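You operate a simulated robot arm through the tools that you are given. There is no shell and no other tool.

You run a simulated robot arm. Do the job below in one go: nothing can be reset, and whatever is moved stays where it is left.

TASK
Wax the dull patch on the dresser with the pink pad.
Fine: the wax is in the yellow jar; close it again and put the pad back where it lay. A coat counts when it lies all over at full strength: go over it till it gets no stronger.

It is judged by the outcome, as a careful person would: the job done as asked, and still so three seconds after it is handed in. It fails if anything else is knocked over, pushed out of place, dropped, spilled or broken.

THE ROBOT
A 7-joint arm with a two-finger parallel gripper, fixed in place. Base frame: the origin is at the foot of the arm, x ahead of it, y to its left, z up; the work surface is at about z = 800. Lengths are in mm, angles in rad, forces in N, time in s.
With the tool pointing down near the work surface it reaches from about 240 to 680 mm from the base axis. Its first joint turns from -1.152 to 1.152 rad. Payload 2.4 kg.
The TCP is the grasp point between the finger pads, 30 mm short of the fingertips. In the tool frame z runs along the fingers and y along their closing line. The gripper opens to 94 mm. The fingers are 28 mm wide and 10 mm thick; the gripper's body (50 by 96 mm) begins 55 mm behind the TCP.
Orientation is that of the tool frame in the base frame, as a unit quaternion [x, y, z, w]. With the fingers straight down and closing along the base's y, the tool's x points along the base's -x, its y along +y and its z along -z.

THE INTERFACE
- The arm moves only by the tool drive_tool. Its argument "rows" is text: rows parted by semicolons, each of 6 numbers parted by spaces: the shift along the tool's x, y, z in mm, then the turn, a rotation vector about the tool's x, y, z in rad. In form: tx ty tz ax ay az; .... A call has 1 to 20 rows; each row is the pose to reach, as a shift and turn from the pose commanded when the call began, along the tool's axes at that moment. "fingers" is the closure, from 0 (fully open) to 1 (shut), set as the call begins (left out, the last holds). Each row takes 0.2 s and may step no farther than 50 mm and 0.15 rad from the row before; otherwise, or with a gripper value out of range, the whole call is refused. A pose out of reach is approached as far as the arm can. The call stops where the force on the tool passes 50 N (or 10 N more than at its start, if that is more) or the arm is blocked; 0.2 s more then pass. Each finger travels about 153 mm/s and halts on what it meets, pressing with about 32 N; the grip force reading is that of the motor and also rises with nothing between the fingers. The clock runs only during rows and for 0.2 s after the last one: add rows that repeat a pose to give the fingers time. The reply holds the time, the measured pose of the TCP, the force on the tool along the base axes, the opening and the grip force, in the units named above and with some noise, with the torque about the TCP (base axes, N m) and any sound that the robot's microphone picked up.
- Cameras (640 x 400 px; columns grow to the right, rows downward): "scene" is fixed at [55.1, 509.2, 1424.7]; the picture's right is [-0.37, -0.93, 0.00], its down [-0.70, 0.28, -0.66] and it looks along [0.62, -0.24, -0.75] (base axes); focal length 348 px, centre (320, 200). "wrist" rides on the gripper at [76, 14, -102] in the tool frame; the picture's right is [-0.18, 0.98, 0.00], its down [-0.75, -0.14, -0.64] and it looks along [-0.63, -0.12, 0.77] (tool axes); focal length 243 px, centre (320, 200). There is no depth. A picture from a camera that has moved, and an enlarged one, comes with that camera's place and axes in the base frame and with its lens.
- get_image(camera): a new picture of that camera. No time passes.
- close_up(camera, box): a new picture of the part [left, top, right, bottom] of that camera's present view, enlarged. No time passes.
- finish_job(): hands the job in; it is judged then, once.

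Nothing tells you positions but the pictures and the camera data. Unless the task says otherwise, let go and move clear before handing in.

The tools are called as a command line: name --argument value ..., lists and objects as JSON in quotes. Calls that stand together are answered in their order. drive_tool: Moves the arm, as the interface text tells. Its arguments: {"type":"object","properties":{"rows":{"type":"string"},"fingers":{"type":"number"}},"required":["rows"]} The other tools are called the same way: get_image (camera) takes a picture; close_up (camera, box) takes an enlarged picture of a part of a camera's view; finish_job () hands the job in.

At the start:

```text
t: 0.0
eef_pos: [410.5, -36.4, 1060.3]
tcp_rot: [-0.001, 1.0, -0.001, 0.0]
wrist_force: [0.0, 0.9, 0.0]
wrist_torque: [0.0, 0.01, 0.03]
width: 94.0
grip_force: 0.0
```

scene: 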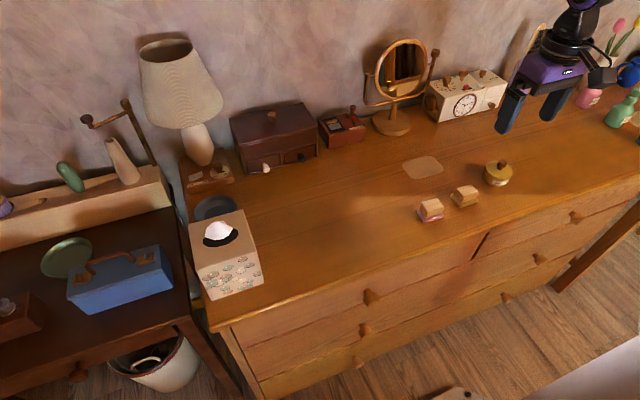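
wrist: 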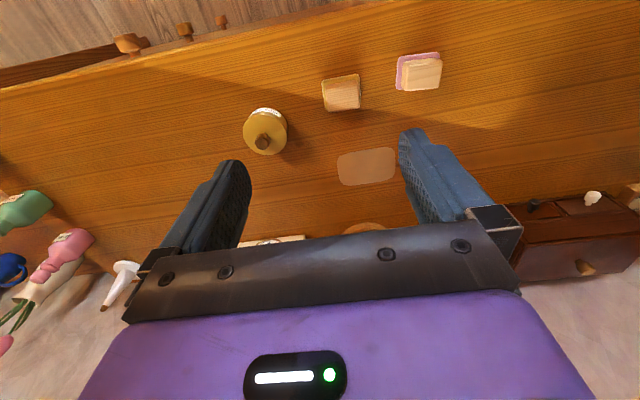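

I see a dresser with a dull patch near the middle, a yellow jar with a knobbed lid, and two wooden-handled pads, one of which has a pink base. I'll look closer before moving.

close_up --camera "scene" --box '[380, 130, 540, 230]'

close_up --camera "wrist" --box '[220, 30, 460, 200]'

close_up --camera "scene" --box '[400, 180, 500, 240]'

```text
4.00 times, centred on (460, 180) of scene
camera zoom: at [55.1, 509.2, 1424.7], right [-0.37, -0.93, 0.0], down [-0.7, 0.28, -0.66], along [0.62, -0.24, -0.75], focal length 1393 px, centre (-240, 280)
```

zoom: 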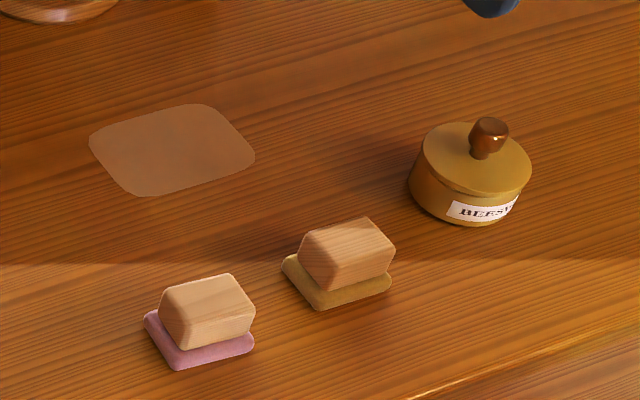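

```text
2.35 times, centred on (340, 115) of wrist
camera zoom: at [333.8, -22.4, 1162.2], right [0.18, 0.98, 0.0], down [0.75, -0.14, 0.64], along [0.63, -0.12, -0.77], focal length 571 px, centre (273, 400)
```

zoom: 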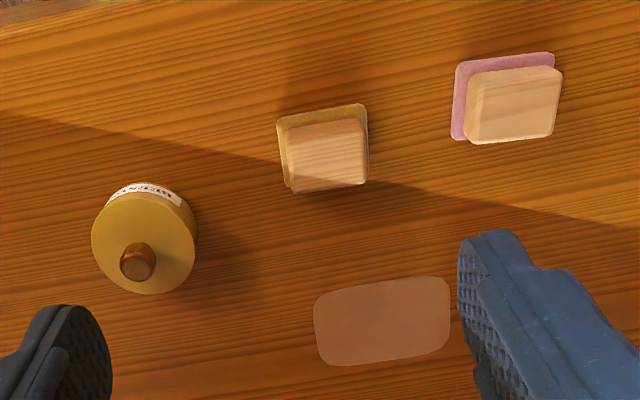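

```text
6.40 times, centred on (450, 210) of scene
camera zoom: at [55.1, 509.2, 1424.7], right [-0.37, -0.93, 0.0], down [-0.7, 0.28, -0.66], along [0.62, -0.24, -0.75], focal length 2229 px, centre (-512, 136)
```

zoom: 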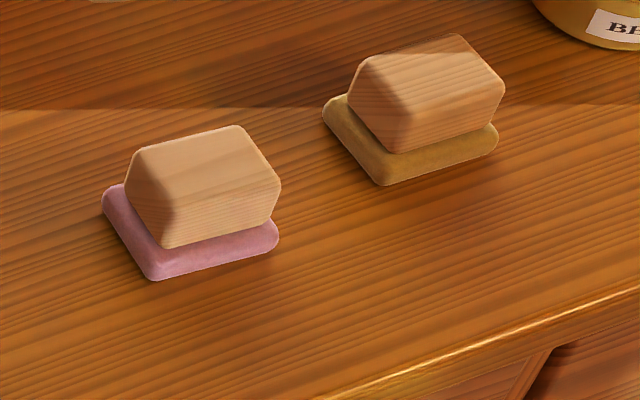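

The dull patch sits around (574, 16) and is about 64 by 95 mm. The pink pad is around (433, 89), and the yellow jar with its knobbed lid is around (471, -130). I'll move the wrist camera closer to the pad for better measurements.

drive_tool --rows "15 32 25 0 0 0; 30 63 50 0 0 0; 45 95 75 0 0 0; 60 126 100 0 0 0; 60 126 100 0 0 0" --fingers 0

```text
t: 1.2
eef_pos: [349.7, 91.0, 960.5]
tcp_rot: [0.0, 1.0, -0.001, -0.001]
wrist_force: [1.2, -0.4, 0.2]
wrist_torque: [-0.01, -0.01, 0.0]
width: 94.0
grip_force: 0.0
```

get_image --camera "wrist"

close_up --camera "wrist" --box '[200, 60, 440, 210]'

```text
taken
camera wrist: at [272.8, 105.1, 1062.8], right [0.18, 0.98, 0.0], down [0.75, -0.14, 0.64], along [0.63, -0.12, -0.77], focal length 243 px, centre (320, 200)
```

wrist: 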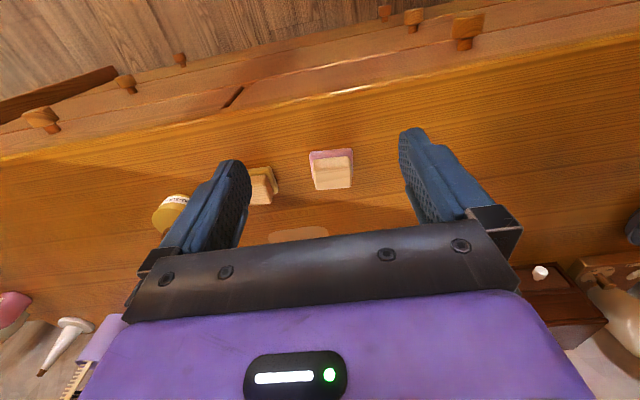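

```text
2.67 times, centred on (320, 135) of wrist
camera zoom: at [272.8, 105.1, 1062.8], right [0.18, 0.98, 0.0], down [0.75, -0.14, 0.64], along [0.63, -0.12, -0.77], focal length 647 px, centre (320, 373)
```

zoom: 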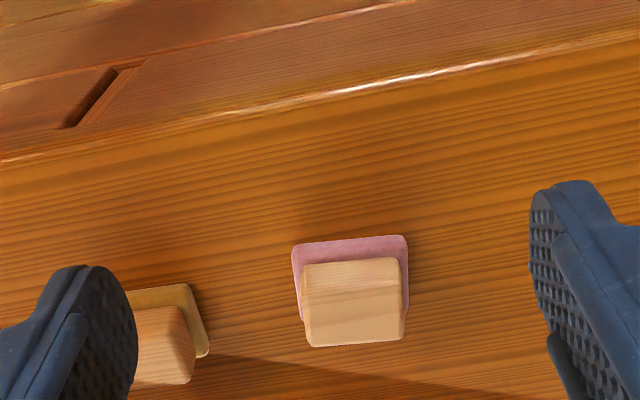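

The pad base looks about 44 by 52 mm with a chamfered wooden handle, and it may be turned slightly. I'll zoom in to measure its outline.

close_up --camera "wrist" --box '[298, 140, 368, 196]'

close_up --camera "scene" --box '[405, 185, 455, 229]'

close_up --camera "scene" --box '[475, 150, 525, 194]'

```text
7.14 times, centred on (333, 168) of wrist
camera zoom: at [272.8, 105.1, 1062.8], right [0.18, 0.98, 0.0], down [0.75, -0.14, 0.64], along [0.63, -0.12, -0.77], focal length 1733 px, centre (227, 429)
```

zoom: 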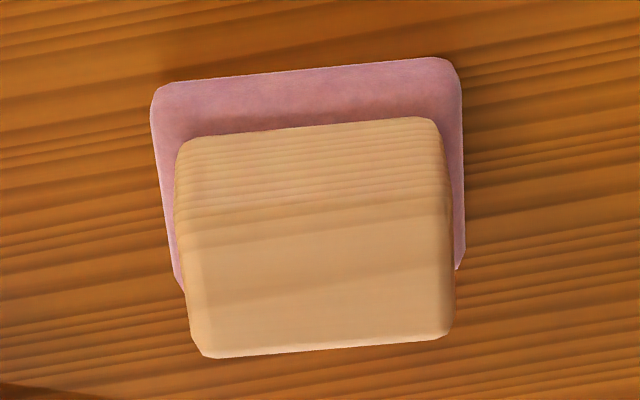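

```text
9.09 times, centred on (430, 207) of scene
camera zoom: at [55.1, 509.2, 1424.7], right [-0.37, -0.93, 0.0], down [-0.7, 0.28, -0.66], along [0.62, -0.24, -0.75], focal length 3166 px, centre (-680, 136)
```

zoom: 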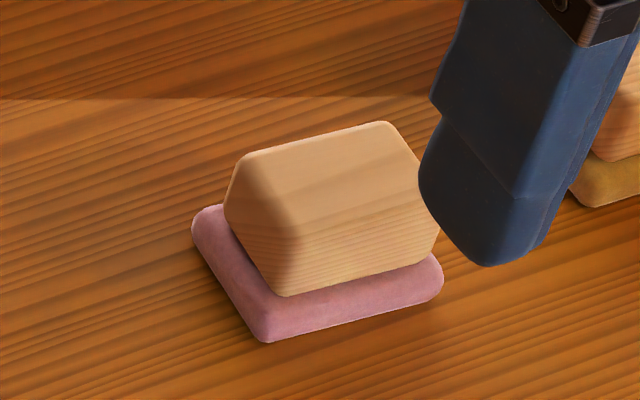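

```text
9.09 times, centred on (500, 172) of scene
camera zoom: at [55.1, 509.2, 1424.7], right [-0.37, -0.93, 0.0], down [-0.7, 0.28, -0.66], along [0.62, -0.24, -0.75], focal length 3166 px, centre (-1316, 454)
```

zoom: 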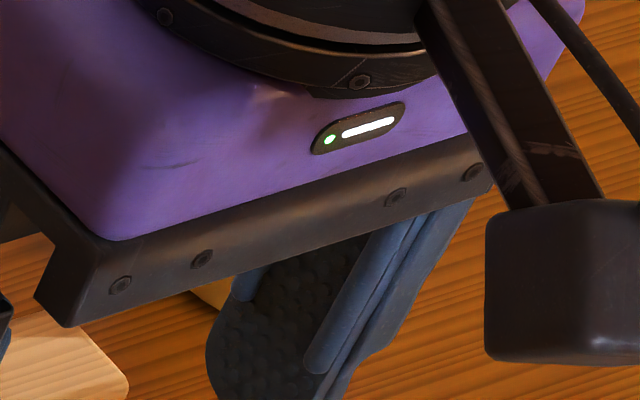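

The pink pad is centred near (432, 91), turned about -0.08 rad, with a handle about 30 by 42 mm topping out at z≈838. Next I'll go over to the jar and look at its lid and knob.

drive_tool --rows "-6 -43 0 0 0 0; -12 -86 0 0 0 0; -18 -129 0 0 0 0; -24 -172 0 0 0 0; -30 -211 0 0 0 0; -30 -211 0 0 0 0"

get_image --camera "wrist"

get_image --camera "scene"

```text
t: 2.6
eef_pos: [382.0, -121.4, 959.6]
tcp_rot: [0.0, 1.0, 0.0, 0.0]
wrist_force: [-0.2, -0.7, -0.1]
wrist_torque: [-0.01, 0.0, 0.01]
width: 94.1
grip_force: 0.0
```

```text
taken
camera wrist: at [305.0, -107.4, 1062.8], right [0.18, 0.98, 0.0], down [0.75, -0.14, 0.64], along [0.63, -0.12, -0.77], focal length 243 px, centre (320, 200)
```

wrist: 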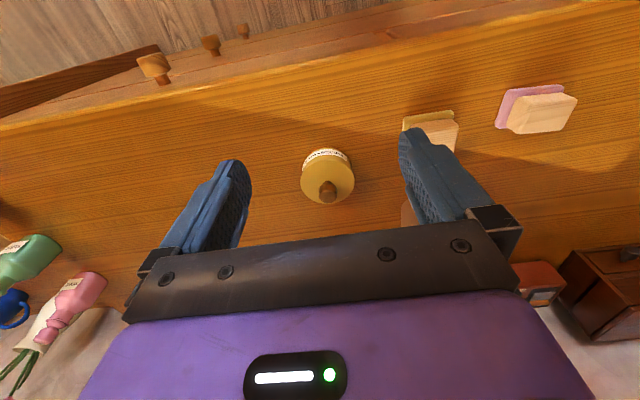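

```text
taken
```

scene: 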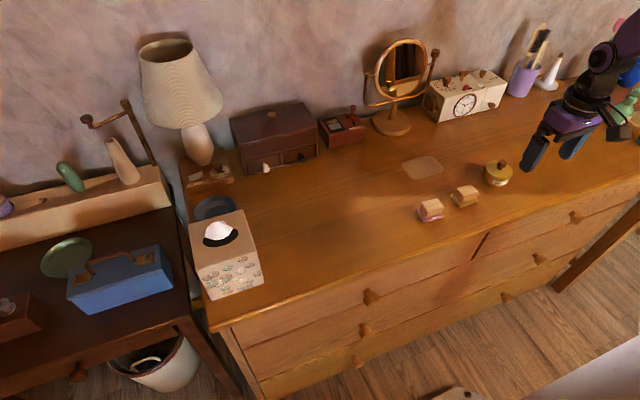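

close_up --camera "wrist" --box '[288, 138, 368, 208]'

close_up --camera "scene" --box '[475, 150, 525, 194]'

```text
5.71 times, centred on (328, 173) of wrist
camera zoom: at [305.0, -107.4, 1062.8], right [0.18, 0.98, 0.0], down [0.75, -0.14, 0.64], along [0.63, -0.12, -0.77], focal length 1386 px, centre (274, 354)
```

zoom: 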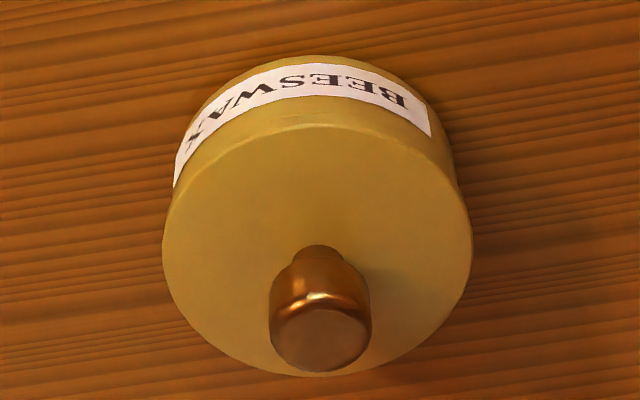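

```text
9.09 times, centred on (500, 172) of scene
camera zoom: at [55.1, 509.2, 1424.7], right [-0.37, -0.93, 0.0], down [-0.7, 0.28, -0.66], along [0.62, -0.24, -0.75], focal length 3166 px, centre (-1316, 454)
```

zoom: 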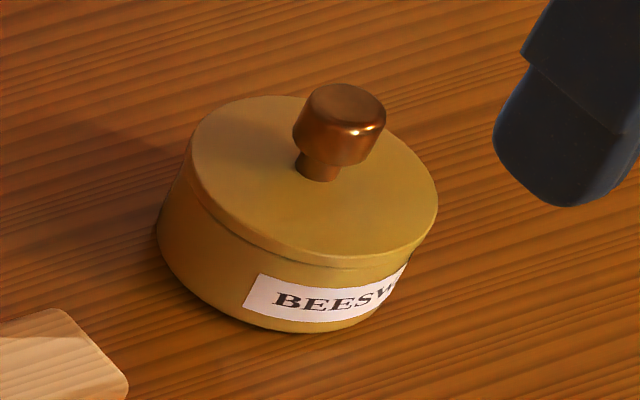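

The jar's lid is about 63 mm across, centred near (471, -129) with its top at z≈832. Its knob is about 20 mm wide and tops out at z≈857. I'll move above the knob and check alignment.

drive_tool --rows "-30 -3 20 0 0 0; -60 -5 40 0 0 0; -89.5 -7.4 60 0 0 0; -89.5 -7.4 60 0 0 0"

get_image --camera "wrist"

close_up --camera "scene" --box '[465, 130, 545, 194]'

```text
t: 3.6
eef_pos: [471.0, -129.7, 903.9]
tcp_rot: [0.0, 1.0, 0.0, 0.0]
wrist_force: [0.1, 0.1, -0.2]
wrist_torque: [0.0, 0.0, -0.01]
width: 93.9
grip_force: 0.1
```

```text
taken
camera wrist: at [393.8, -116.0, 1005.1], right [0.18, 0.98, 0.0], down [0.75, -0.14, 0.64], along [0.63, -0.12, -0.77], focal length 243 px, centre (320, 200)
```

wrist: 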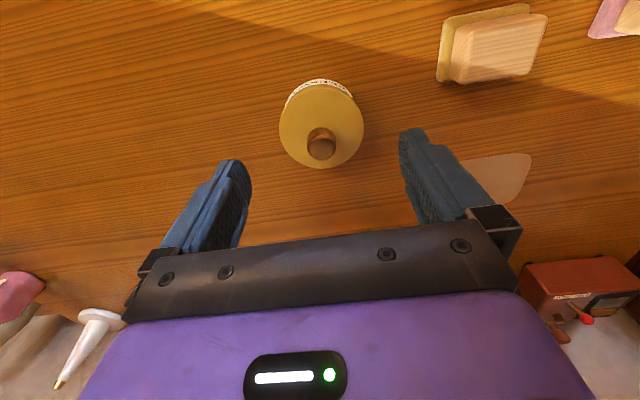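

```text
6.25 times, centred on (505, 162) of scene
camera zoom: at [55.1, 509.2, 1424.7], right [-0.37, -0.93, 0.0], down [-0.7, 0.28, -0.66], along [0.62, -0.24, -0.75], focal length 2177 px, centre (-836, 438)
```

zoom: 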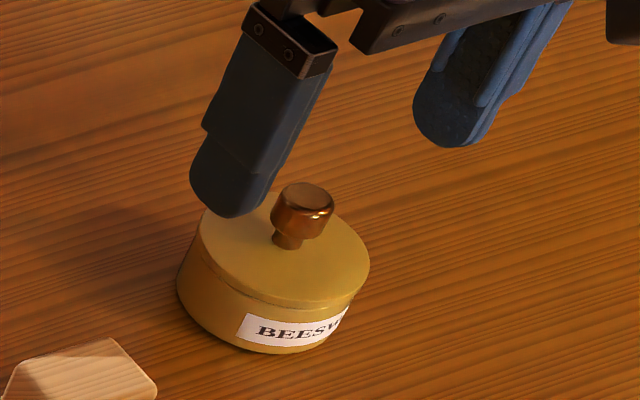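

I'm above the knob now. I'll measure its position from this closer view.

close_up --camera "wrist" --box '[270, 70, 370, 180]'

drive_tool --rows "0 0 0 0 0 0"

```text
3.64 times, centred on (320, 125) of wrist
camera zoom: at [393.8, -116.0, 1005.1], right [0.18, 0.98, 0.0], down [0.75, -0.14, 0.64], along [0.63, -0.12, -0.77], focal length 882 px, centre (320, 473)
```

zoom: 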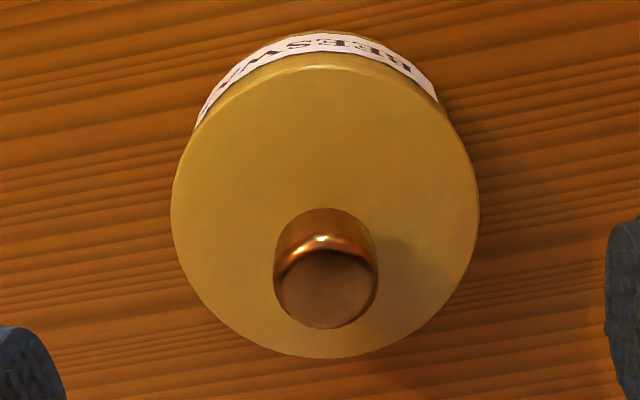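

```text
t: 4.0
eef_pos: [470.3, -130.9, 902.5]
tcp_rot: [0.0, 1.0, 0.0, 0.0]
wrist_force: [0.5, -0.1, 0.3]
wrist_torque: [0.02, 0.0, -0.02]
width: 94.0
grip_force: 0.0
```

The knob axis is at about (472.3, -129.2). I'll lower the open fingers around it so the tips stay just above the lid, then check before closing.

drive_tool --rows "-1.8 0.8 12 0 0 0; -1.8 0.8 24 0 0 0; -1.8 0.8 34 0 0 0; -1.8 0.8 34 0 0 0"

get_image --camera "wrist"

close_up --camera "scene" --box '[465, 130, 545, 194]'

```text
t: 5.0
eef_pos: [471.5, -129.8, 867.4]
tcp_rot: [0.001, 1.0, 0.0, -0.001]
wrist_force: [-0.8, -0.4, -0.1]
wrist_torque: [-0.01, 0.0, -0.01]
width: 94.2
grip_force: 0.0
```

```text
taken
camera wrist: at [394.6, -114.7, 969.1], right [0.18, 0.98, 0.0], down [0.75, -0.14, 0.64], along [0.63, -0.12, -0.77], focal length 243 px, centre (320, 200)
```

wrist: 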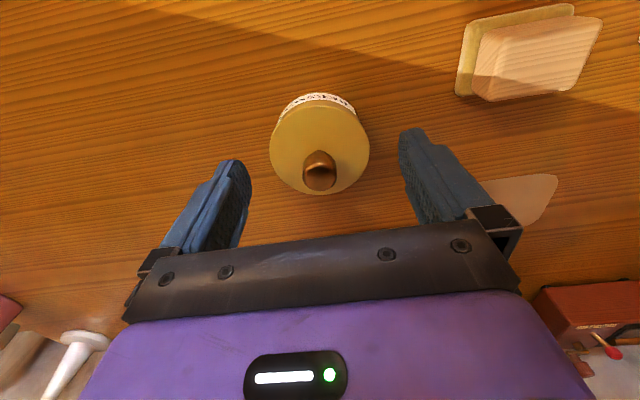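

```text
6.25 times, centred on (505, 162) of scene
camera zoom: at [55.1, 509.2, 1424.7], right [-0.37, -0.93, 0.0], down [-0.7, 0.28, -0.66], along [0.62, -0.24, -0.75], focal length 2177 px, centre (-836, 438)
```

zoom: 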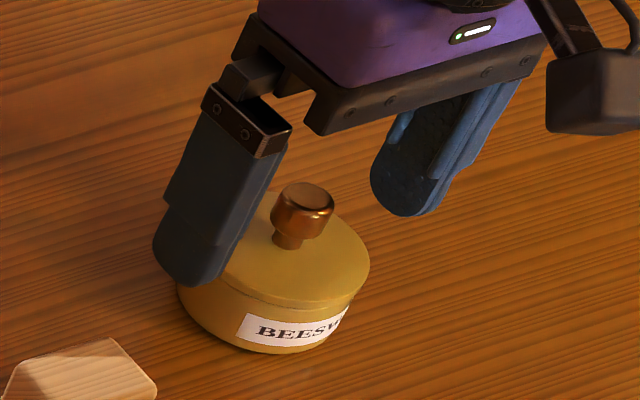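

The knob is centred between the fingers. I'll close on it.

drive_tool --rows "0 0 0 0 0 0; 0 0 0 0 0 0; 0 0 0 0 0 0" --fingers 1

close_up --camera "wrist" --box '[240, 80, 400, 230]'

close_up --camera "scene" --box '[465, 130, 545, 194]'

```text
t: 5.8
eef_pos: [472.7, -129.2, 868.0]
tcp_rot: [-0.001, 1.0, 0.0, 0.001]
wrist_force: [0.5, -0.2, -0.3]
wrist_torque: [-0.01, 0.02, 0.01]
width: 18.4
grip_force: 32.0
heard: snap
```

```text
2.67 times, centred on (320, 155) of wrist
camera zoom: at [394.5, -114.7, 969.2], right [0.18, 0.98, 0.0], down [0.75, -0.14, 0.64], along [0.63, -0.12, -0.77], focal length 647 px, centre (320, 320)
```

zoom: 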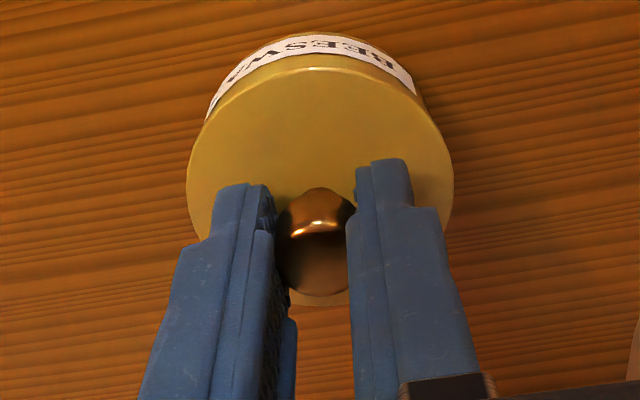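

```text
6.25 times, centred on (505, 162) of scene
camera zoom: at [55.1, 509.2, 1424.7], right [-0.37, -0.93, 0.0], down [-0.7, 0.28, -0.66], along [0.62, -0.24, -0.75], focal length 2177 px, centre (-836, 438)
```

zoom: 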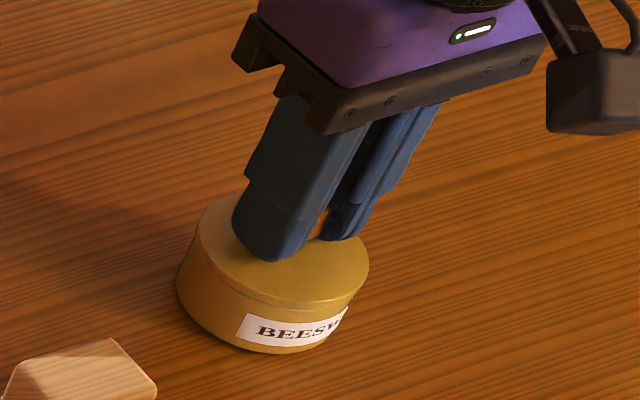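

The knob is gripped with the fingers 18.4 mm apart, and a snap was heard. I'll lift gently and watch whether only the lid comes up.

drive_tool --rows "0 0 -2 0 0 0; 0 0 -4 0 0 0; 0 0 -6 0 0 0; 0 0 -8 0 0 0"

close_up --camera "scene" --box '[465, 130, 545, 194]'

```text
t: 6.8
eef_pos: [472.3, -128.4, 873.8]
tcp_rot: [0.0, 1.0, 0.0, 0.0]
wrist_force: [0.2, -0.1, -0.5]
wrist_torque: [0.0, 0.0, -0.02]
width: 18.3
grip_force: 32.2
```

```text
6.25 times, centred on (505, 162) of scene
camera zoom: at [55.1, 509.2, 1424.7], right [-0.37, -0.93, 0.0], down [-0.7, 0.28, -0.66], along [0.62, -0.24, -0.75], focal length 2177 px, centre (-836, 438)
```

zoom: 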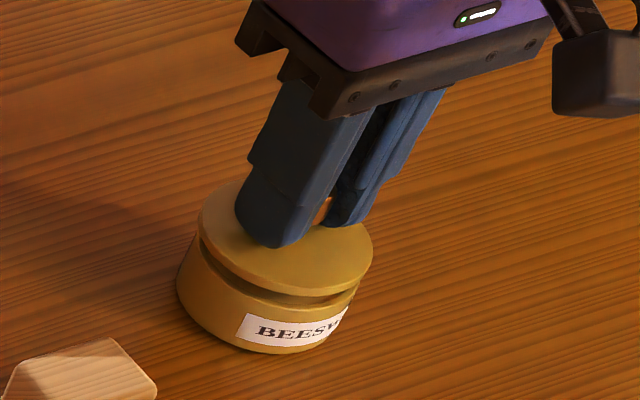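

Only the lid came up; the jar stayed put. I'll raise it clear and carry it sideways to the empty area around (450, -240).

drive_tool --rows "0 0 -20 0 0 0; 0 0 -40 0 0 0; 0 -20 -50 0 0 0; 6 -50 -50 0 0 0; 14 -80 -50 0 0 0; 22 -111 -50 0 0 0; 22 -111 -50 0 0 0"

get_image --camera "scene"

get_image --camera "wrist"

close_up --camera "scene" --box '[465, 130, 545, 194]'

```text
t: 8.4
eef_pos: [451.6, -241.4, 923.7]
tcp_rot: [0.0, 1.0, 0.0, 0.0]
wrist_force: [0.3, -0.5, -0.2]
wrist_torque: [0.01, -0.01, -0.02]
width: 18.5
grip_force: 31.9
```

```text
taken
```

scene: 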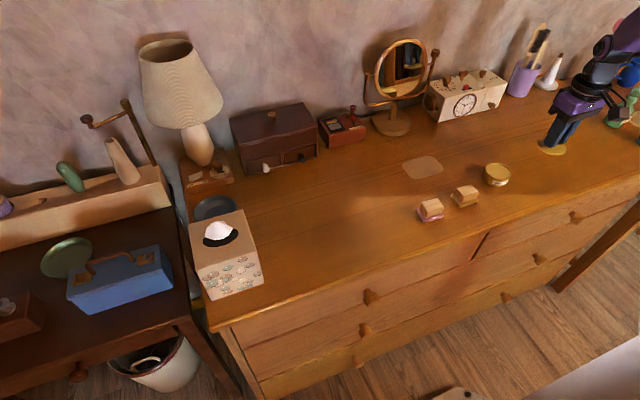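

```text
taken
camera wrist: at [373.8, -226.5, 1026.0], right [0.18, 0.98, 0.0], down [0.75, -0.14, 0.64], along [0.63, -0.12, -0.77], focal length 243 px, centre (320, 200)
```

wrist: 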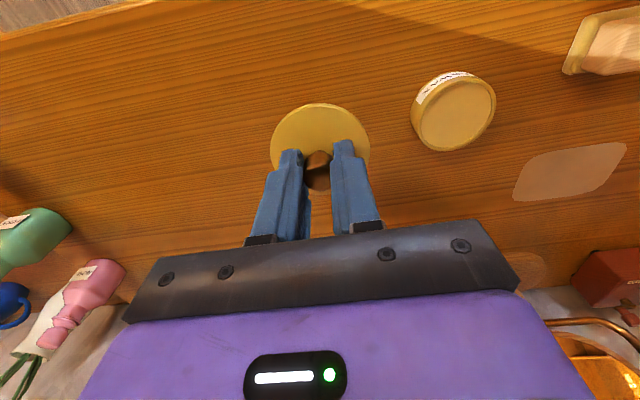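

```text
6.25 times, centred on (505, 162) of scene
camera zoom: at [55.1, 509.2, 1424.7], right [-0.37, -0.93, 0.0], down [-0.7, 0.28, -0.66], along [0.62, -0.24, -0.75], focal length 2177 px, centre (-836, 438)
```

zoom: 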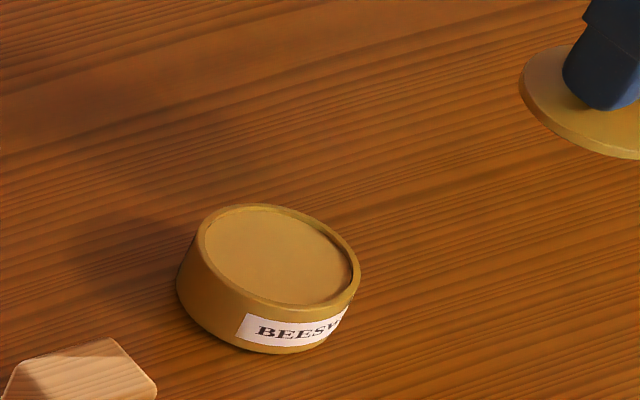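

The lid is held level and is a flat disc, and the wax in the jar sits just below the rim. I'll lower the lid to just above the dresser.

drive_tool --rows "0 0 20 0 0 0; 0 0 40 0 0 0; 0 0 60 0 0 0; 0 0 72 0 0 0; 0 0 72 0 0 0"

close_up --camera "scene" --box '[515, 110, 595, 174]'

```text
t: 9.6
eef_pos: [450.9, -240.7, 852.5]
tcp_rot: [0.0, 1.0, 0.0, 0.0]
wrist_force: [-0.5, 1.3, -0.1]
wrist_torque: [0.01, -0.01, -0.03]
width: 18.2
grip_force: 32.4
```

```text
6.25 times, centred on (555, 142) of scene
camera zoom: at [55.1, 509.2, 1424.7], right [-0.37, -0.93, 0.0], down [-0.7, 0.28, -0.66], along [0.62, -0.24, -0.75], focal length 2177 px, centre (-1149, 562)
```

zoom: 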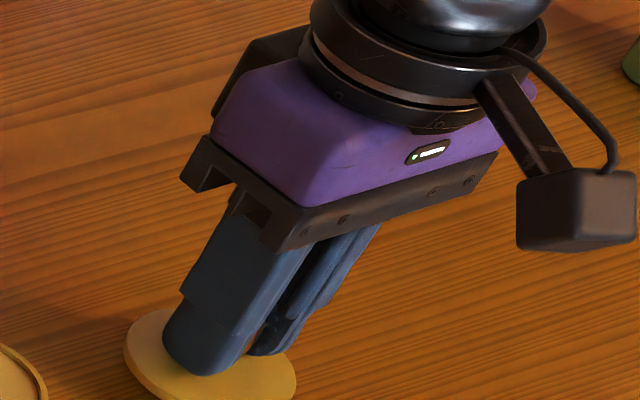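

The lid is still a few mm up. I'll go down in small steps until I feel contact.

drive_tool --rows "0 0 1.5 0 0 0; 0 0 3 0 0 0; 0 0 4.5 0 0 0; 0 0 6 0 0 0"

```text
t: 10.6
eef_pos: [449.4, -240.8, 846.3]
tcp_rot: [0.0, 1.0, 0.001, 0.0]
wrist_force: [0.0, 0.4, -0.5]
wrist_torque: [0.0, 0.01, 0.0]
width: 18.4
grip_force: 32.1
```

drive_tool --rows "0 0 1 0 0 0; 0 0 2 0 0 0; 0 0 2 0 0 0"

close_up --camera "scene" --box '[515, 130, 575, 174]'

```text
t: 11.4
eef_pos: [450.9, -240.5, 845.3]
tcp_rot: [0.0, 1.0, 0.0, 0.0]
wrist_force: [-0.4, 0.1, 0.4]
wrist_torque: [0.0, 0.0, 0.01]
width: 18.4
grip_force: 31.9
```

```text
9.09 times, centred on (545, 152) of scene
camera zoom: at [55.1, 509.2, 1424.7], right [-0.37, -0.93, 0.0], down [-0.7, 0.28, -0.66], along [0.62, -0.24, -0.75], focal length 3166 px, centre (-1726, 636)
```

zoom: 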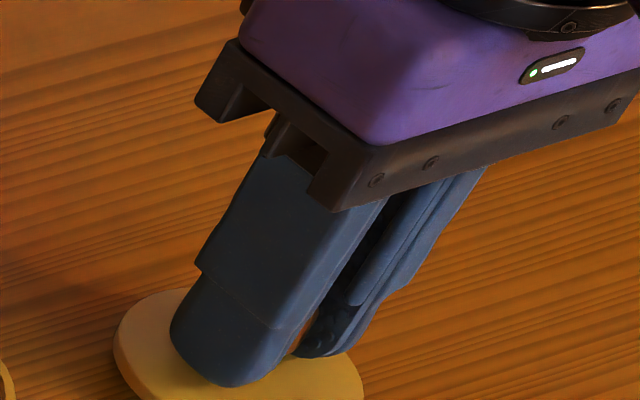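

No contact yet; I'll go down a little further.

drive_tool --rows "0 0 1 0 0 0; 0 0 2 0 0 0; 0 0 2 0 0 0"

close_up --camera "scene" --box '[515, 140, 575, 184]'

```text
t: 12.2
eef_pos: [449.7, -239.2, 842.8]
tcp_rot: [0.0, 1.0, -0.001, 0.001]
wrist_force: [0.0, 0.0, -0.1]
wrist_torque: [-0.02, -0.03, -0.01]
width: 18.6
grip_force: 32.1
```

```text
9.09 times, centred on (545, 162) of scene
camera zoom: at [55.1, 509.2, 1424.7], right [-0.37, -0.93, 0.0], down [-0.7, 0.28, -0.66], along [0.62, -0.24, -0.75], focal length 3166 px, centre (-1726, 546)
```

zoom: 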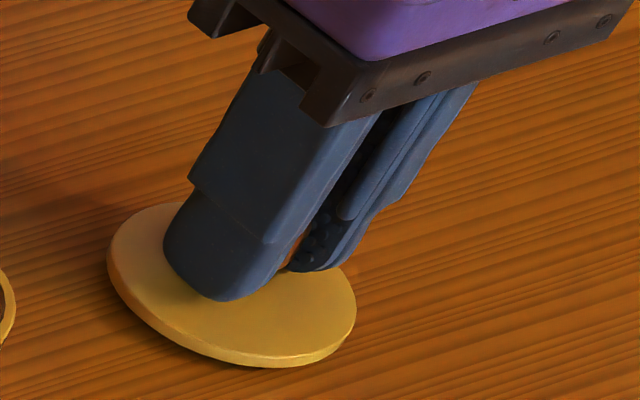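

drive_tool --rows "0 0 0.7 0 0 0; 0 0 1.4 0 0 0; 0 0 1.4 0 0 0"

```text
t: 13.0
eef_pos: [449.7, -239.3, 840.6]
tcp_rot: [0.0, 1.0, 0.0, 0.001]
wrist_force: [-0.3, -0.5, 0.6]
wrist_torque: [0.01, 0.02, 0.01]
width: 18.6
grip_force: 31.6
```

drive_tool --rows "0 0 0.7 0 0 0; 0 0 1.4 0 0 0; 0 0 1.4 0 0 0"

close_up --camera "scene" --box '[520, 150, 560, 180]'

```text
t: 13.8
eef_pos: [450.0, -239.4, 839.1]
tcp_rot: [0.001, 1.0, -0.001, 0.0]
wrist_force: [-0.4, -0.5, -0.7]
wrist_torque: [-0.02, 0.0, 0.0]
width: 18.3
grip_force: 31.9
```

```text
13.33 times, centred on (540, 165) of scene
camera zoom: at [55.1, 509.2, 1424.7], right [-0.37, -0.93, 0.0], down [-0.7, 0.28, -0.66], along [0.62, -0.24, -0.75], focal length 4644 px, centre (-2613, 667)
```

zoom: 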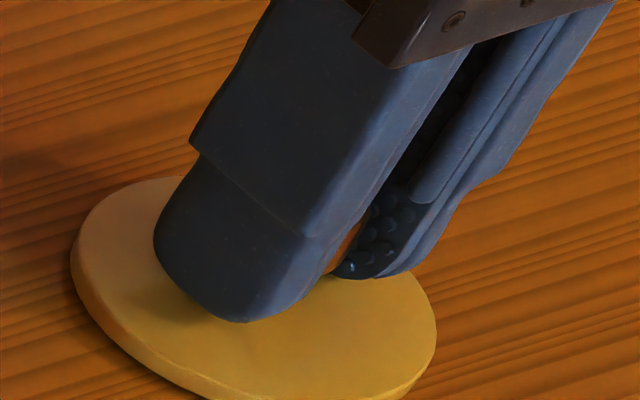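

drive_tool --rows "0 0 0.7 0 0 0; 0 0 1.4 0 0 0; 0 0 1.4 0 0 0"

close_up --camera "scene" --box '[520, 155, 560, 185]'

```text
t: 14.6
eef_pos: [449.6, -238.6, 838.9]
tcp_rot: [-0.001, 1.0, 0.0, 0.0]
wrist_force: [-0.6, 0.2, 7.6]
wrist_torque: [0.03, 0.03, 0.0]
width: 18.7
grip_force: 31.7
```

```text
13.33 times, centred on (540, 170) of scene
camera zoom: at [55.0, 509.3, 1424.6], right [-0.37, -0.93, 0.0], down [-0.7, 0.28, -0.66], along [0.62, -0.24, -0.75], focal length 4644 px, centre (-2613, 600)
```

zoom: 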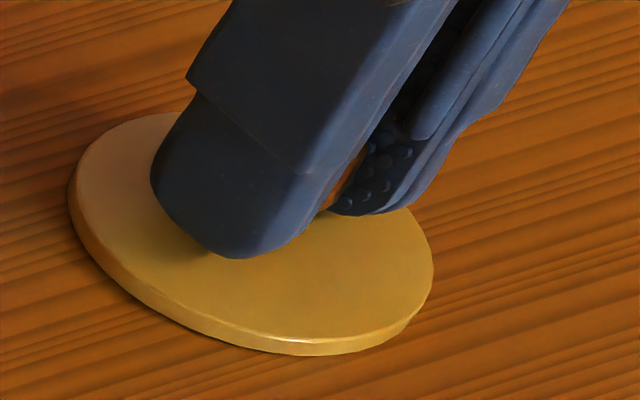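

The lid has touched down with a contact force of about 7.6 N and TCP z≈838.7. I'll release it and rise.

drive_tool --rows "0 0 -0.8 0 0 0; 0 0 -0.8 0 0 0; 0 0 -0.8 0 0 0" --fingers 0.5

drive_tool --rows "0 0 -20 0 0 0; 0 0 -45 0 0 0; 0 0 -80 0 0 0; 0 0 -80 0 0 0"

get_image --camera "wrist"

get_image --camera "scene"

```text
t: 15.4
eef_pos: [449.2, -238.6, 839.6]
tcp_rot: [0.0, 1.0, 0.0, 0.0]
wrist_force: [0.9, -0.3, -0.1]
wrist_torque: [0.0, 0.01, -0.01]
width: 47.0
grip_force: 0.0
```

```text
t: 16.4
eef_pos: [450.8, -236.5, 917.5]
tcp_rot: [0.0, 1.0, 0.0, 0.0]
wrist_force: [-0.2, 0.8, -0.1]
wrist_torque: [-0.02, -0.04, -0.01]
width: 46.9
grip_force: 0.0
```

```text
taken
camera wrist: at [373.4, -223.3, 1020.0], right [0.18, 0.98, 0.0], down [0.75, -0.14, 0.64], along [0.63, -0.12, -0.77], focal length 243 px, centre (320, 200)
```

wrist: 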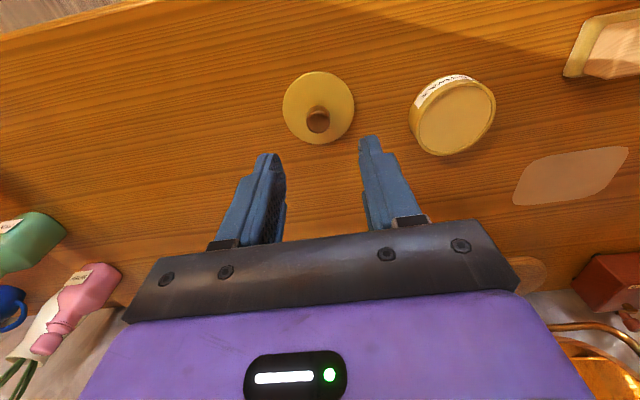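

```text
taken
```

scene: 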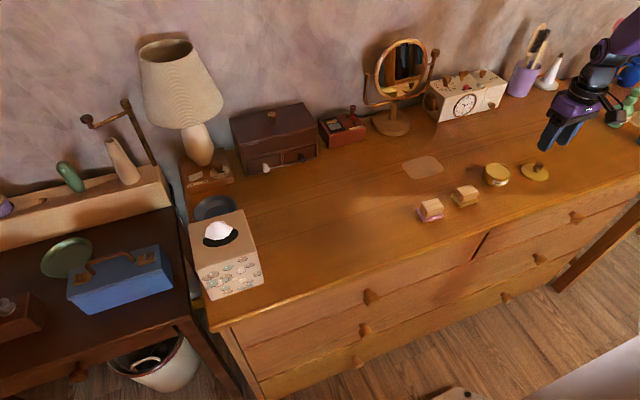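

The lid is lying flat on the dresser. Now I'll look closely at the open jar to measure the rim and wax level.

close_up --camera "scene" --box '[478, 155, 518, 190]'

close_up --camera "wrist" --box '[400, 65, 505, 165]'

```text
11.43 times, centred on (498, 172) of scene
camera zoom: at [55.1, 509.2, 1424.7], right [-0.37, -0.93, 0.0], down [-0.7, 0.28, -0.66], along [0.62, -0.24, -0.75], focal length 3980 px, centre (-1714, 514)
```

zoom: 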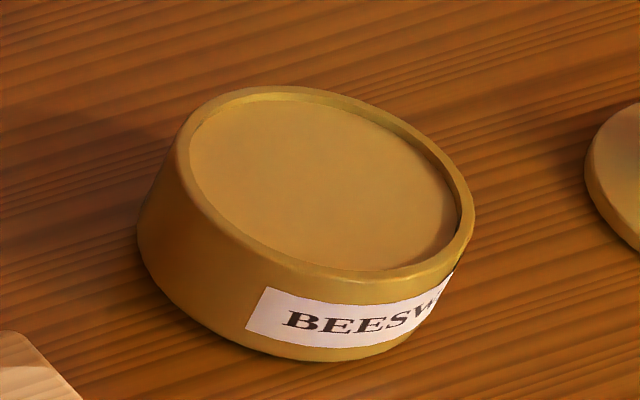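

```text
4.00 times, centred on (452, 115) of wrist
camera zoom: at [373.4, -223.3, 1020.0], right [0.18, 0.98, 0.0], down [0.75, -0.14, 0.64], along [0.63, -0.12, -0.77], focal length 970 px, centre (-210, 540)
```

zoom: 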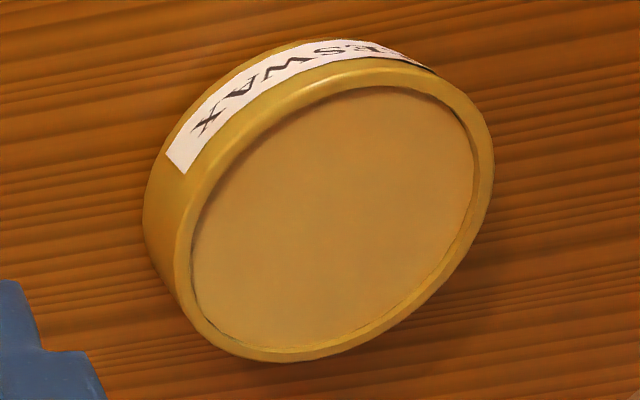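

The wax fills most of the roughly 55 mm opening, a few mm below the rim. Next I'll carry the open gripper over the pink pad, turning slightly to match the pad's angle.

drive_tool --rows "2 41 0 0 0 0.01; 5 82 0 0 0 0.02; 7 123 0 0 0 0.03; 9 164 0 0 0 0.04; 12 205 0 0 0 0.05; 14 246 5 0 0 0.06; 16 287 9 0 0 0.07; 18.7 328.5 13 0 0 0.077; 18.7 328.5 13 0 0 0.077; 18.7 328.5 13 0 0 0.077" --fingers 0

get_image --camera "wrist"

close_up --camera "wrist" --box '[260, 70, 380, 180]'

close_up --camera "scene" --box '[395, 165, 475, 229]'

```text
t: 18.6
eef_pos: [431.0, 87.9, 903.5]
tcp_rot: [0.038, 0.999, 0.001, 0.0]
wrist_force: [-0.3, -0.5, -0.2]
wrist_torque: [-0.02, -0.02, 0.02]
width: 94.0
grip_force: 0.2
```

```text
taken
camera wrist: at [355.9, 108.0, 1005.9], right [0.26, 0.97, 0.0], down [0.74, -0.2, 0.64], along [0.62, -0.17, -0.77], focal length 243 px, centre (320, 200)
```

wrist: 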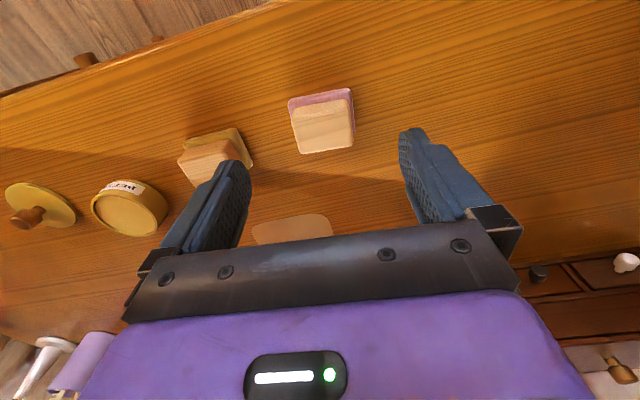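

```text
3.64 times, centred on (320, 125) of wrist
camera zoom: at [355.9, 108.0, 1005.9], right [0.26, 0.97, 0.0], down [0.74, -0.2, 0.64], along [0.62, -0.17, -0.77], focal length 882 px, centre (320, 473)
```

zoom: 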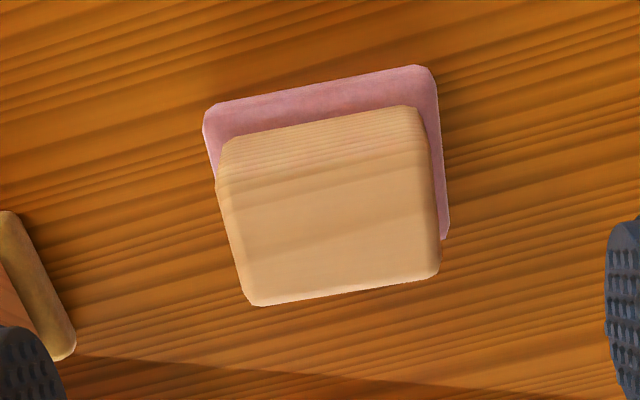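

```text
6.25 times, centred on (435, 197) of scene
camera zoom: at [55.1, 509.2, 1424.7], right [-0.37, -0.93, 0.0], down [-0.7, 0.28, -0.66], along [0.62, -0.24, -0.75], focal length 2177 px, centre (-399, 219)
```

zoom: 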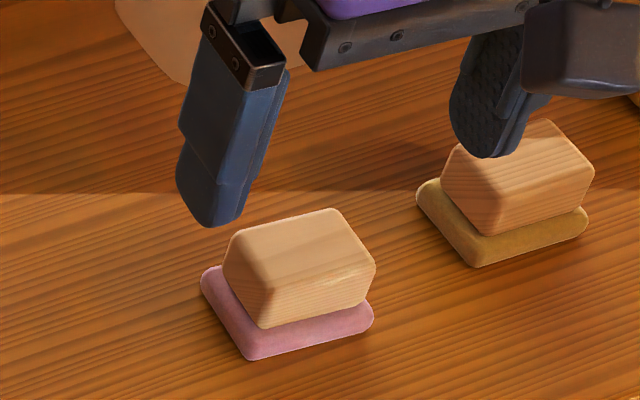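

The gripper is aligned in yaw and needs about +2 mm along y to centre on the handle. I'll lower it around the handle, keeping the tips above the pink base.

drive_tool --rows "0 2.2 15 0 0 0; 0 2.2 30 0 0 0; 0 2.2 45 0 0 0; 0 2.2 57 0 0 0; 0 2.2 57 0 0 0"

get_image --camera "wrist"

close_up --camera "scene" --box '[395, 165, 475, 229]'

```text
t: 19.8
eef_pos: [432.6, 90.3, 847.6]
tcp_rot: [0.039, 0.999, -0.001, 0.0]
wrist_force: [0.2, 0.0, -1.3]
wrist_torque: [0.02, 0.02, -0.03]
width: 94.1
grip_force: 0.0
```

```text
taken
camera wrist: at [356.7, 110.8, 949.3], right [0.26, 0.97, 0.0], down [0.74, -0.2, 0.64], along [0.62, -0.17, -0.77], focal length 243 px, centre (320, 200)
```

wrist: 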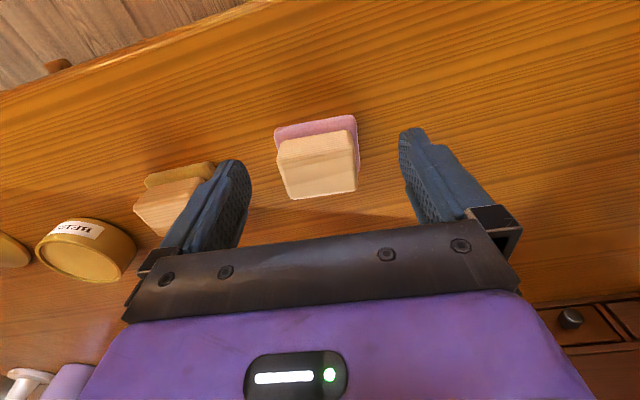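

```text
6.25 times, centred on (435, 197) of scene
camera zoom: at [55.1, 509.2, 1424.7], right [-0.37, -0.93, 0.0], down [-0.7, 0.28, -0.66], along [0.62, -0.24, -0.75], focal length 2177 px, centre (-399, 219)
```

zoom: 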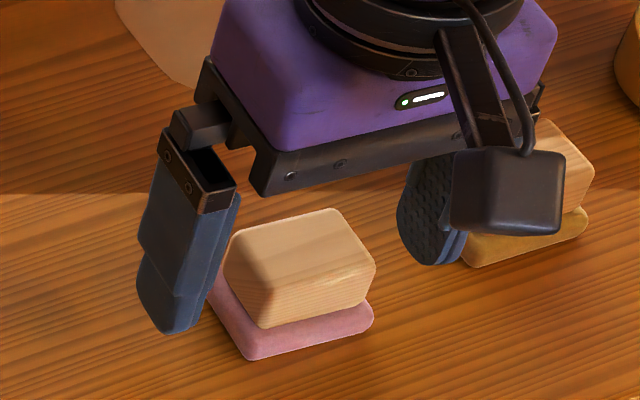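

The handle is centred between the fingers and the tips are above the pink base. I'll close the grip.

drive_tool --rows "0 0 0.8 0 0 0; 0 0 0.8 0 0 0; 0 0 0.8 0 0 0" --fingers 1

get_image --camera "wrist"

close_up --camera "scene" --box '[395, 165, 475, 229]'

```text
t: 20.6
eef_pos: [432.5, 90.1, 846.9]
tcp_rot: [0.038, 0.999, 0.0, 0.0]
wrist_force: [0.5, -0.1, 0.6]
wrist_torque: [-0.01, 0.01, 0.02]
width: 42.9
grip_force: 32.7
```

```text
taken
camera wrist: at [356.6, 111.0, 949.4], right [0.26, 0.97, 0.0], down [0.74, -0.2, 0.64], along [0.62, -0.17, -0.77], focal length 243 px, centre (320, 200)
```

wrist: 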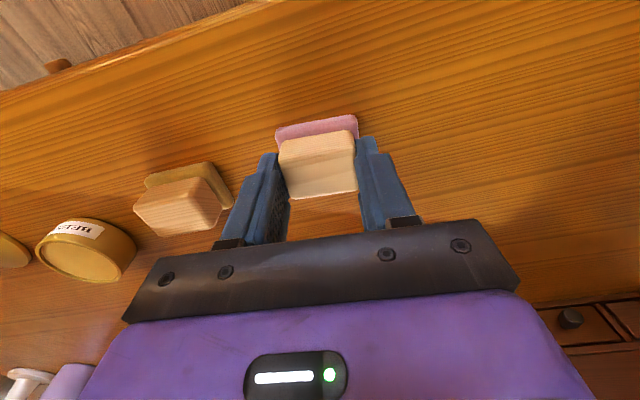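

```text
6.25 times, centred on (435, 197) of scene
camera zoom: at [55.1, 509.2, 1424.7], right [-0.37, -0.93, 0.0], down [-0.7, 0.28, -0.66], along [0.62, -0.24, -0.75], focal length 2177 px, centre (-399, 219)
```

zoom: 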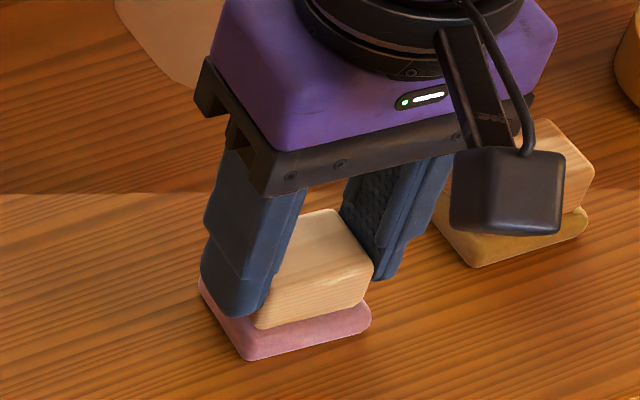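

I have the pad at 42.9 mm finger width, and it barely shifted. I'll lift it and carry it over the jar, squaring the tool back to zero yaw.

drive_tool --rows "0 0 -10 0 0 0; 0 0 -30 0 0 0; 0 0 -52 0 0 0; 0 0 -68 0 0 0; -11.3 -43 -68 0 0 -0.015; -22.6 -86 -68 0 0 -0.03; -34 -129 -68 0 0 -0.045; -45 -172 -68 0 0 -0.06; -56.6 -215.6 -68 0 0 -0.077; -56.6 -215.6 -68 0 0 -0.077; -56.6 -215.6 -68 0 0 -0.077"

get_image --camera "wrist"

close_up --camera "scene" --box '[455, 120, 545, 192]'

```text
t: 23.0
eef_pos: [472.7, -130.0, 917.9]
tcp_rot: [0.0, 1.0, 0.0, 0.0]
wrist_force: [0.1, -1.2, -1.1]
wrist_torque: [0.01, -0.03, 0.0]
width: 42.8
grip_force: 31.5
```

```text
taken
camera wrist: at [396.2, -115.4, 1019.5], right [0.18, 0.98, 0.0], down [0.75, -0.14, 0.64], along [0.63, -0.12, -0.77], focal length 243 px, centre (320, 200)
```

wrist: 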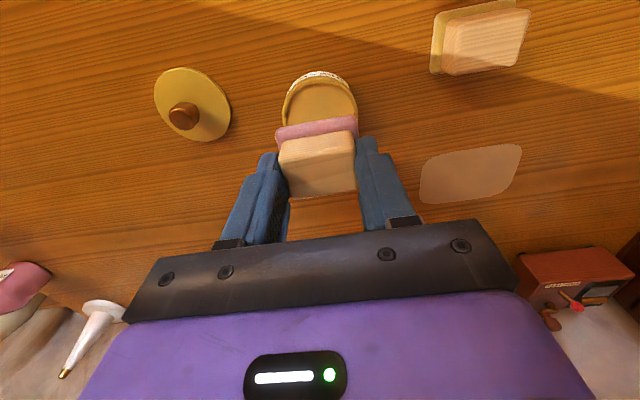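

```text
5.56 times, centred on (500, 156) of scene
camera zoom: at [55.1, 509.2, 1424.7], right [-0.37, -0.93, 0.0], down [-0.7, 0.28, -0.66], along [0.62, -0.24, -0.75], focal length 1935 px, centre (-680, 444)
```

zoom: 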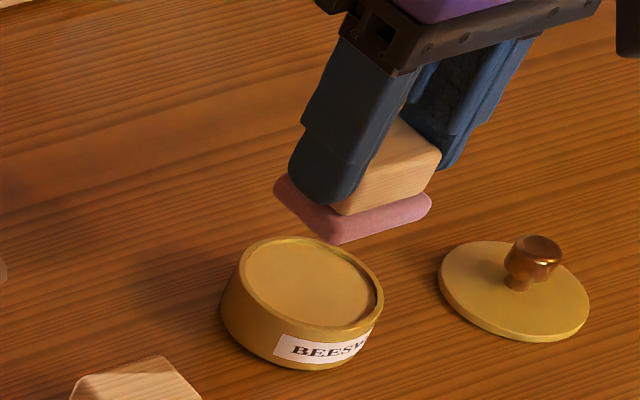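

The pad hangs level over the jar with its underside near z≈870. I'll lower it toward the rim at about z≈829.

drive_tool --rows "0 0 15 0 0 0; 0 0 28 0 0 0; 0 0 36 0 0 0; 0 0 36 0 0 0"

close_up --camera "scene" --box '[475, 140, 535, 190]'

close_up --camera "wrist" --box '[260, 70, 380, 200]'

```text
t: 24.0
eef_pos: [472.8, -128.6, 880.9]
tcp_rot: [0.0, 1.0, 0.0, -0.001]
wrist_force: [-0.6, 0.1, 0.6]
wrist_torque: [0.02, -0.02, -0.01]
width: 42.8
grip_force: 31.7
```

```text
8.00 times, centred on (505, 165) of scene
camera zoom: at [55.1, 509.2, 1424.7], right [-0.37, -0.93, 0.0], down [-0.7, 0.28, -0.66], along [0.62, -0.24, -0.75], focal length 2786 px, centre (-1160, 480)
```

zoom: 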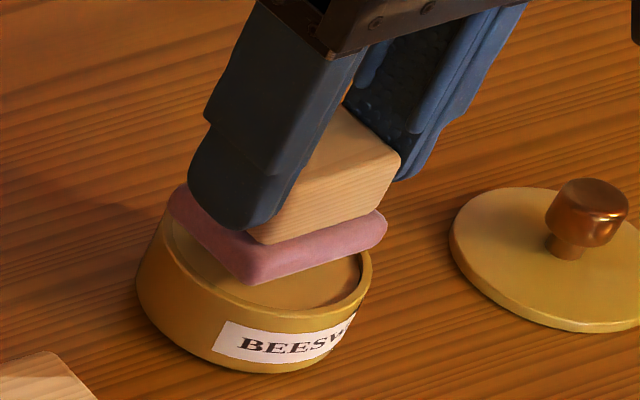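

```text
3.08 times, centred on (320, 135) of wrist
camera zoom: at [395.4, -114.2, 983.0], right [0.18, 0.98, 0.0], down [0.75, -0.14, 0.64], along [0.63, -0.12, -0.77], focal length 746 px, centre (320, 400)
```

zoom: 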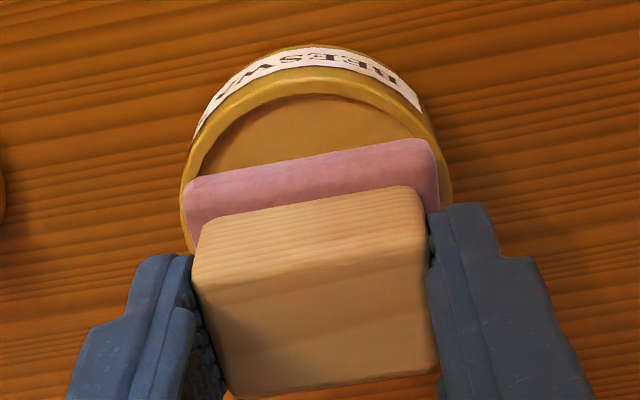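

Still about 5 mm above the rim by my estimate. I'll continue down in small steps, watching force.

drive_tool --rows "0 0 1.5 0 0 0; 0 0 3 0 0 0; 0 0 3 0 0 0"

drive_tool --rows "0 0 1 0 0 0; 0 0 2 0 0 0; 0 0 2 0 0 0"

```text
t: 24.8
eef_pos: [471.6, -128.8, 878.4]
tcp_rot: [0.0, 1.0, 0.0, 0.0]
wrist_force: [-0.4, 0.1, -1.1]
wrist_torque: [0.04, -0.03, 0.0]
width: 43.0
grip_force: 32.2
```

```text
t: 25.6
eef_pos: [472.5, -126.8, 875.0]
tcp_rot: [0.0, 1.0, 0.0, 0.0]
wrist_force: [-1.3, 0.1, 2.8]
wrist_torque: [0.03, 0.04, 0.02]
width: 43.0
grip_force: 31.7
```

First light contact of about 2.8 N. I'll look at where the pad touches.

close_up --camera "scene" --box '[475, 145, 535, 190]'

close_up --camera "wrist" --box '[270, 80, 380, 160]'

```text
8.89 times, centred on (505, 168) of scene
camera zoom: at [55.0, 509.2, 1424.7], right [-0.37, -0.93, 0.0], down [-0.7, 0.28, -0.66], along [0.62, -0.24, -0.75], focal length 3096 px, centre (-1324, 489)
```

zoom: 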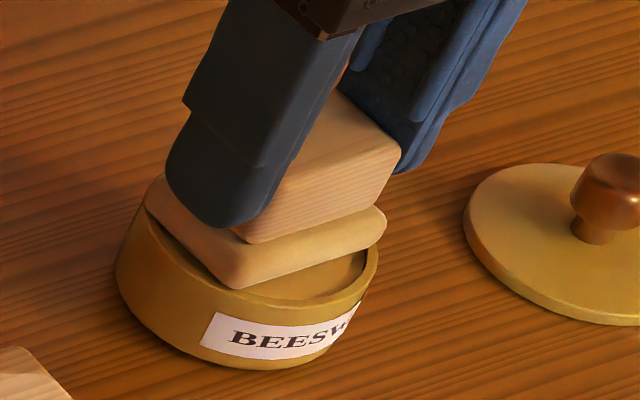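

```text
5.00 times, centred on (325, 120) of wrist
camera zoom: at [395.0, -114.0, 977.4], right [0.18, 0.98, 0.0], down [0.75, -0.14, 0.64], along [0.63, -0.12, -0.77], focal length 1213 px, centre (295, 600)
```

zoom: 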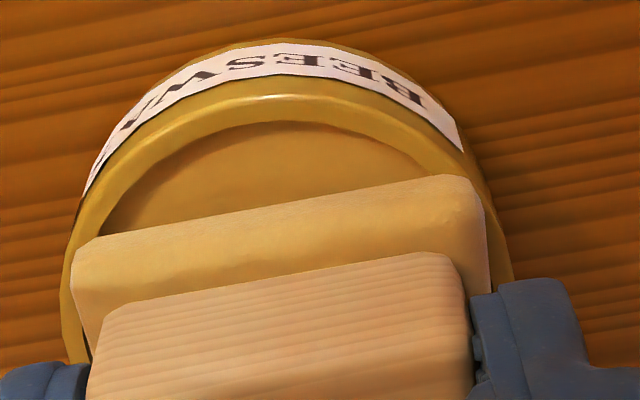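

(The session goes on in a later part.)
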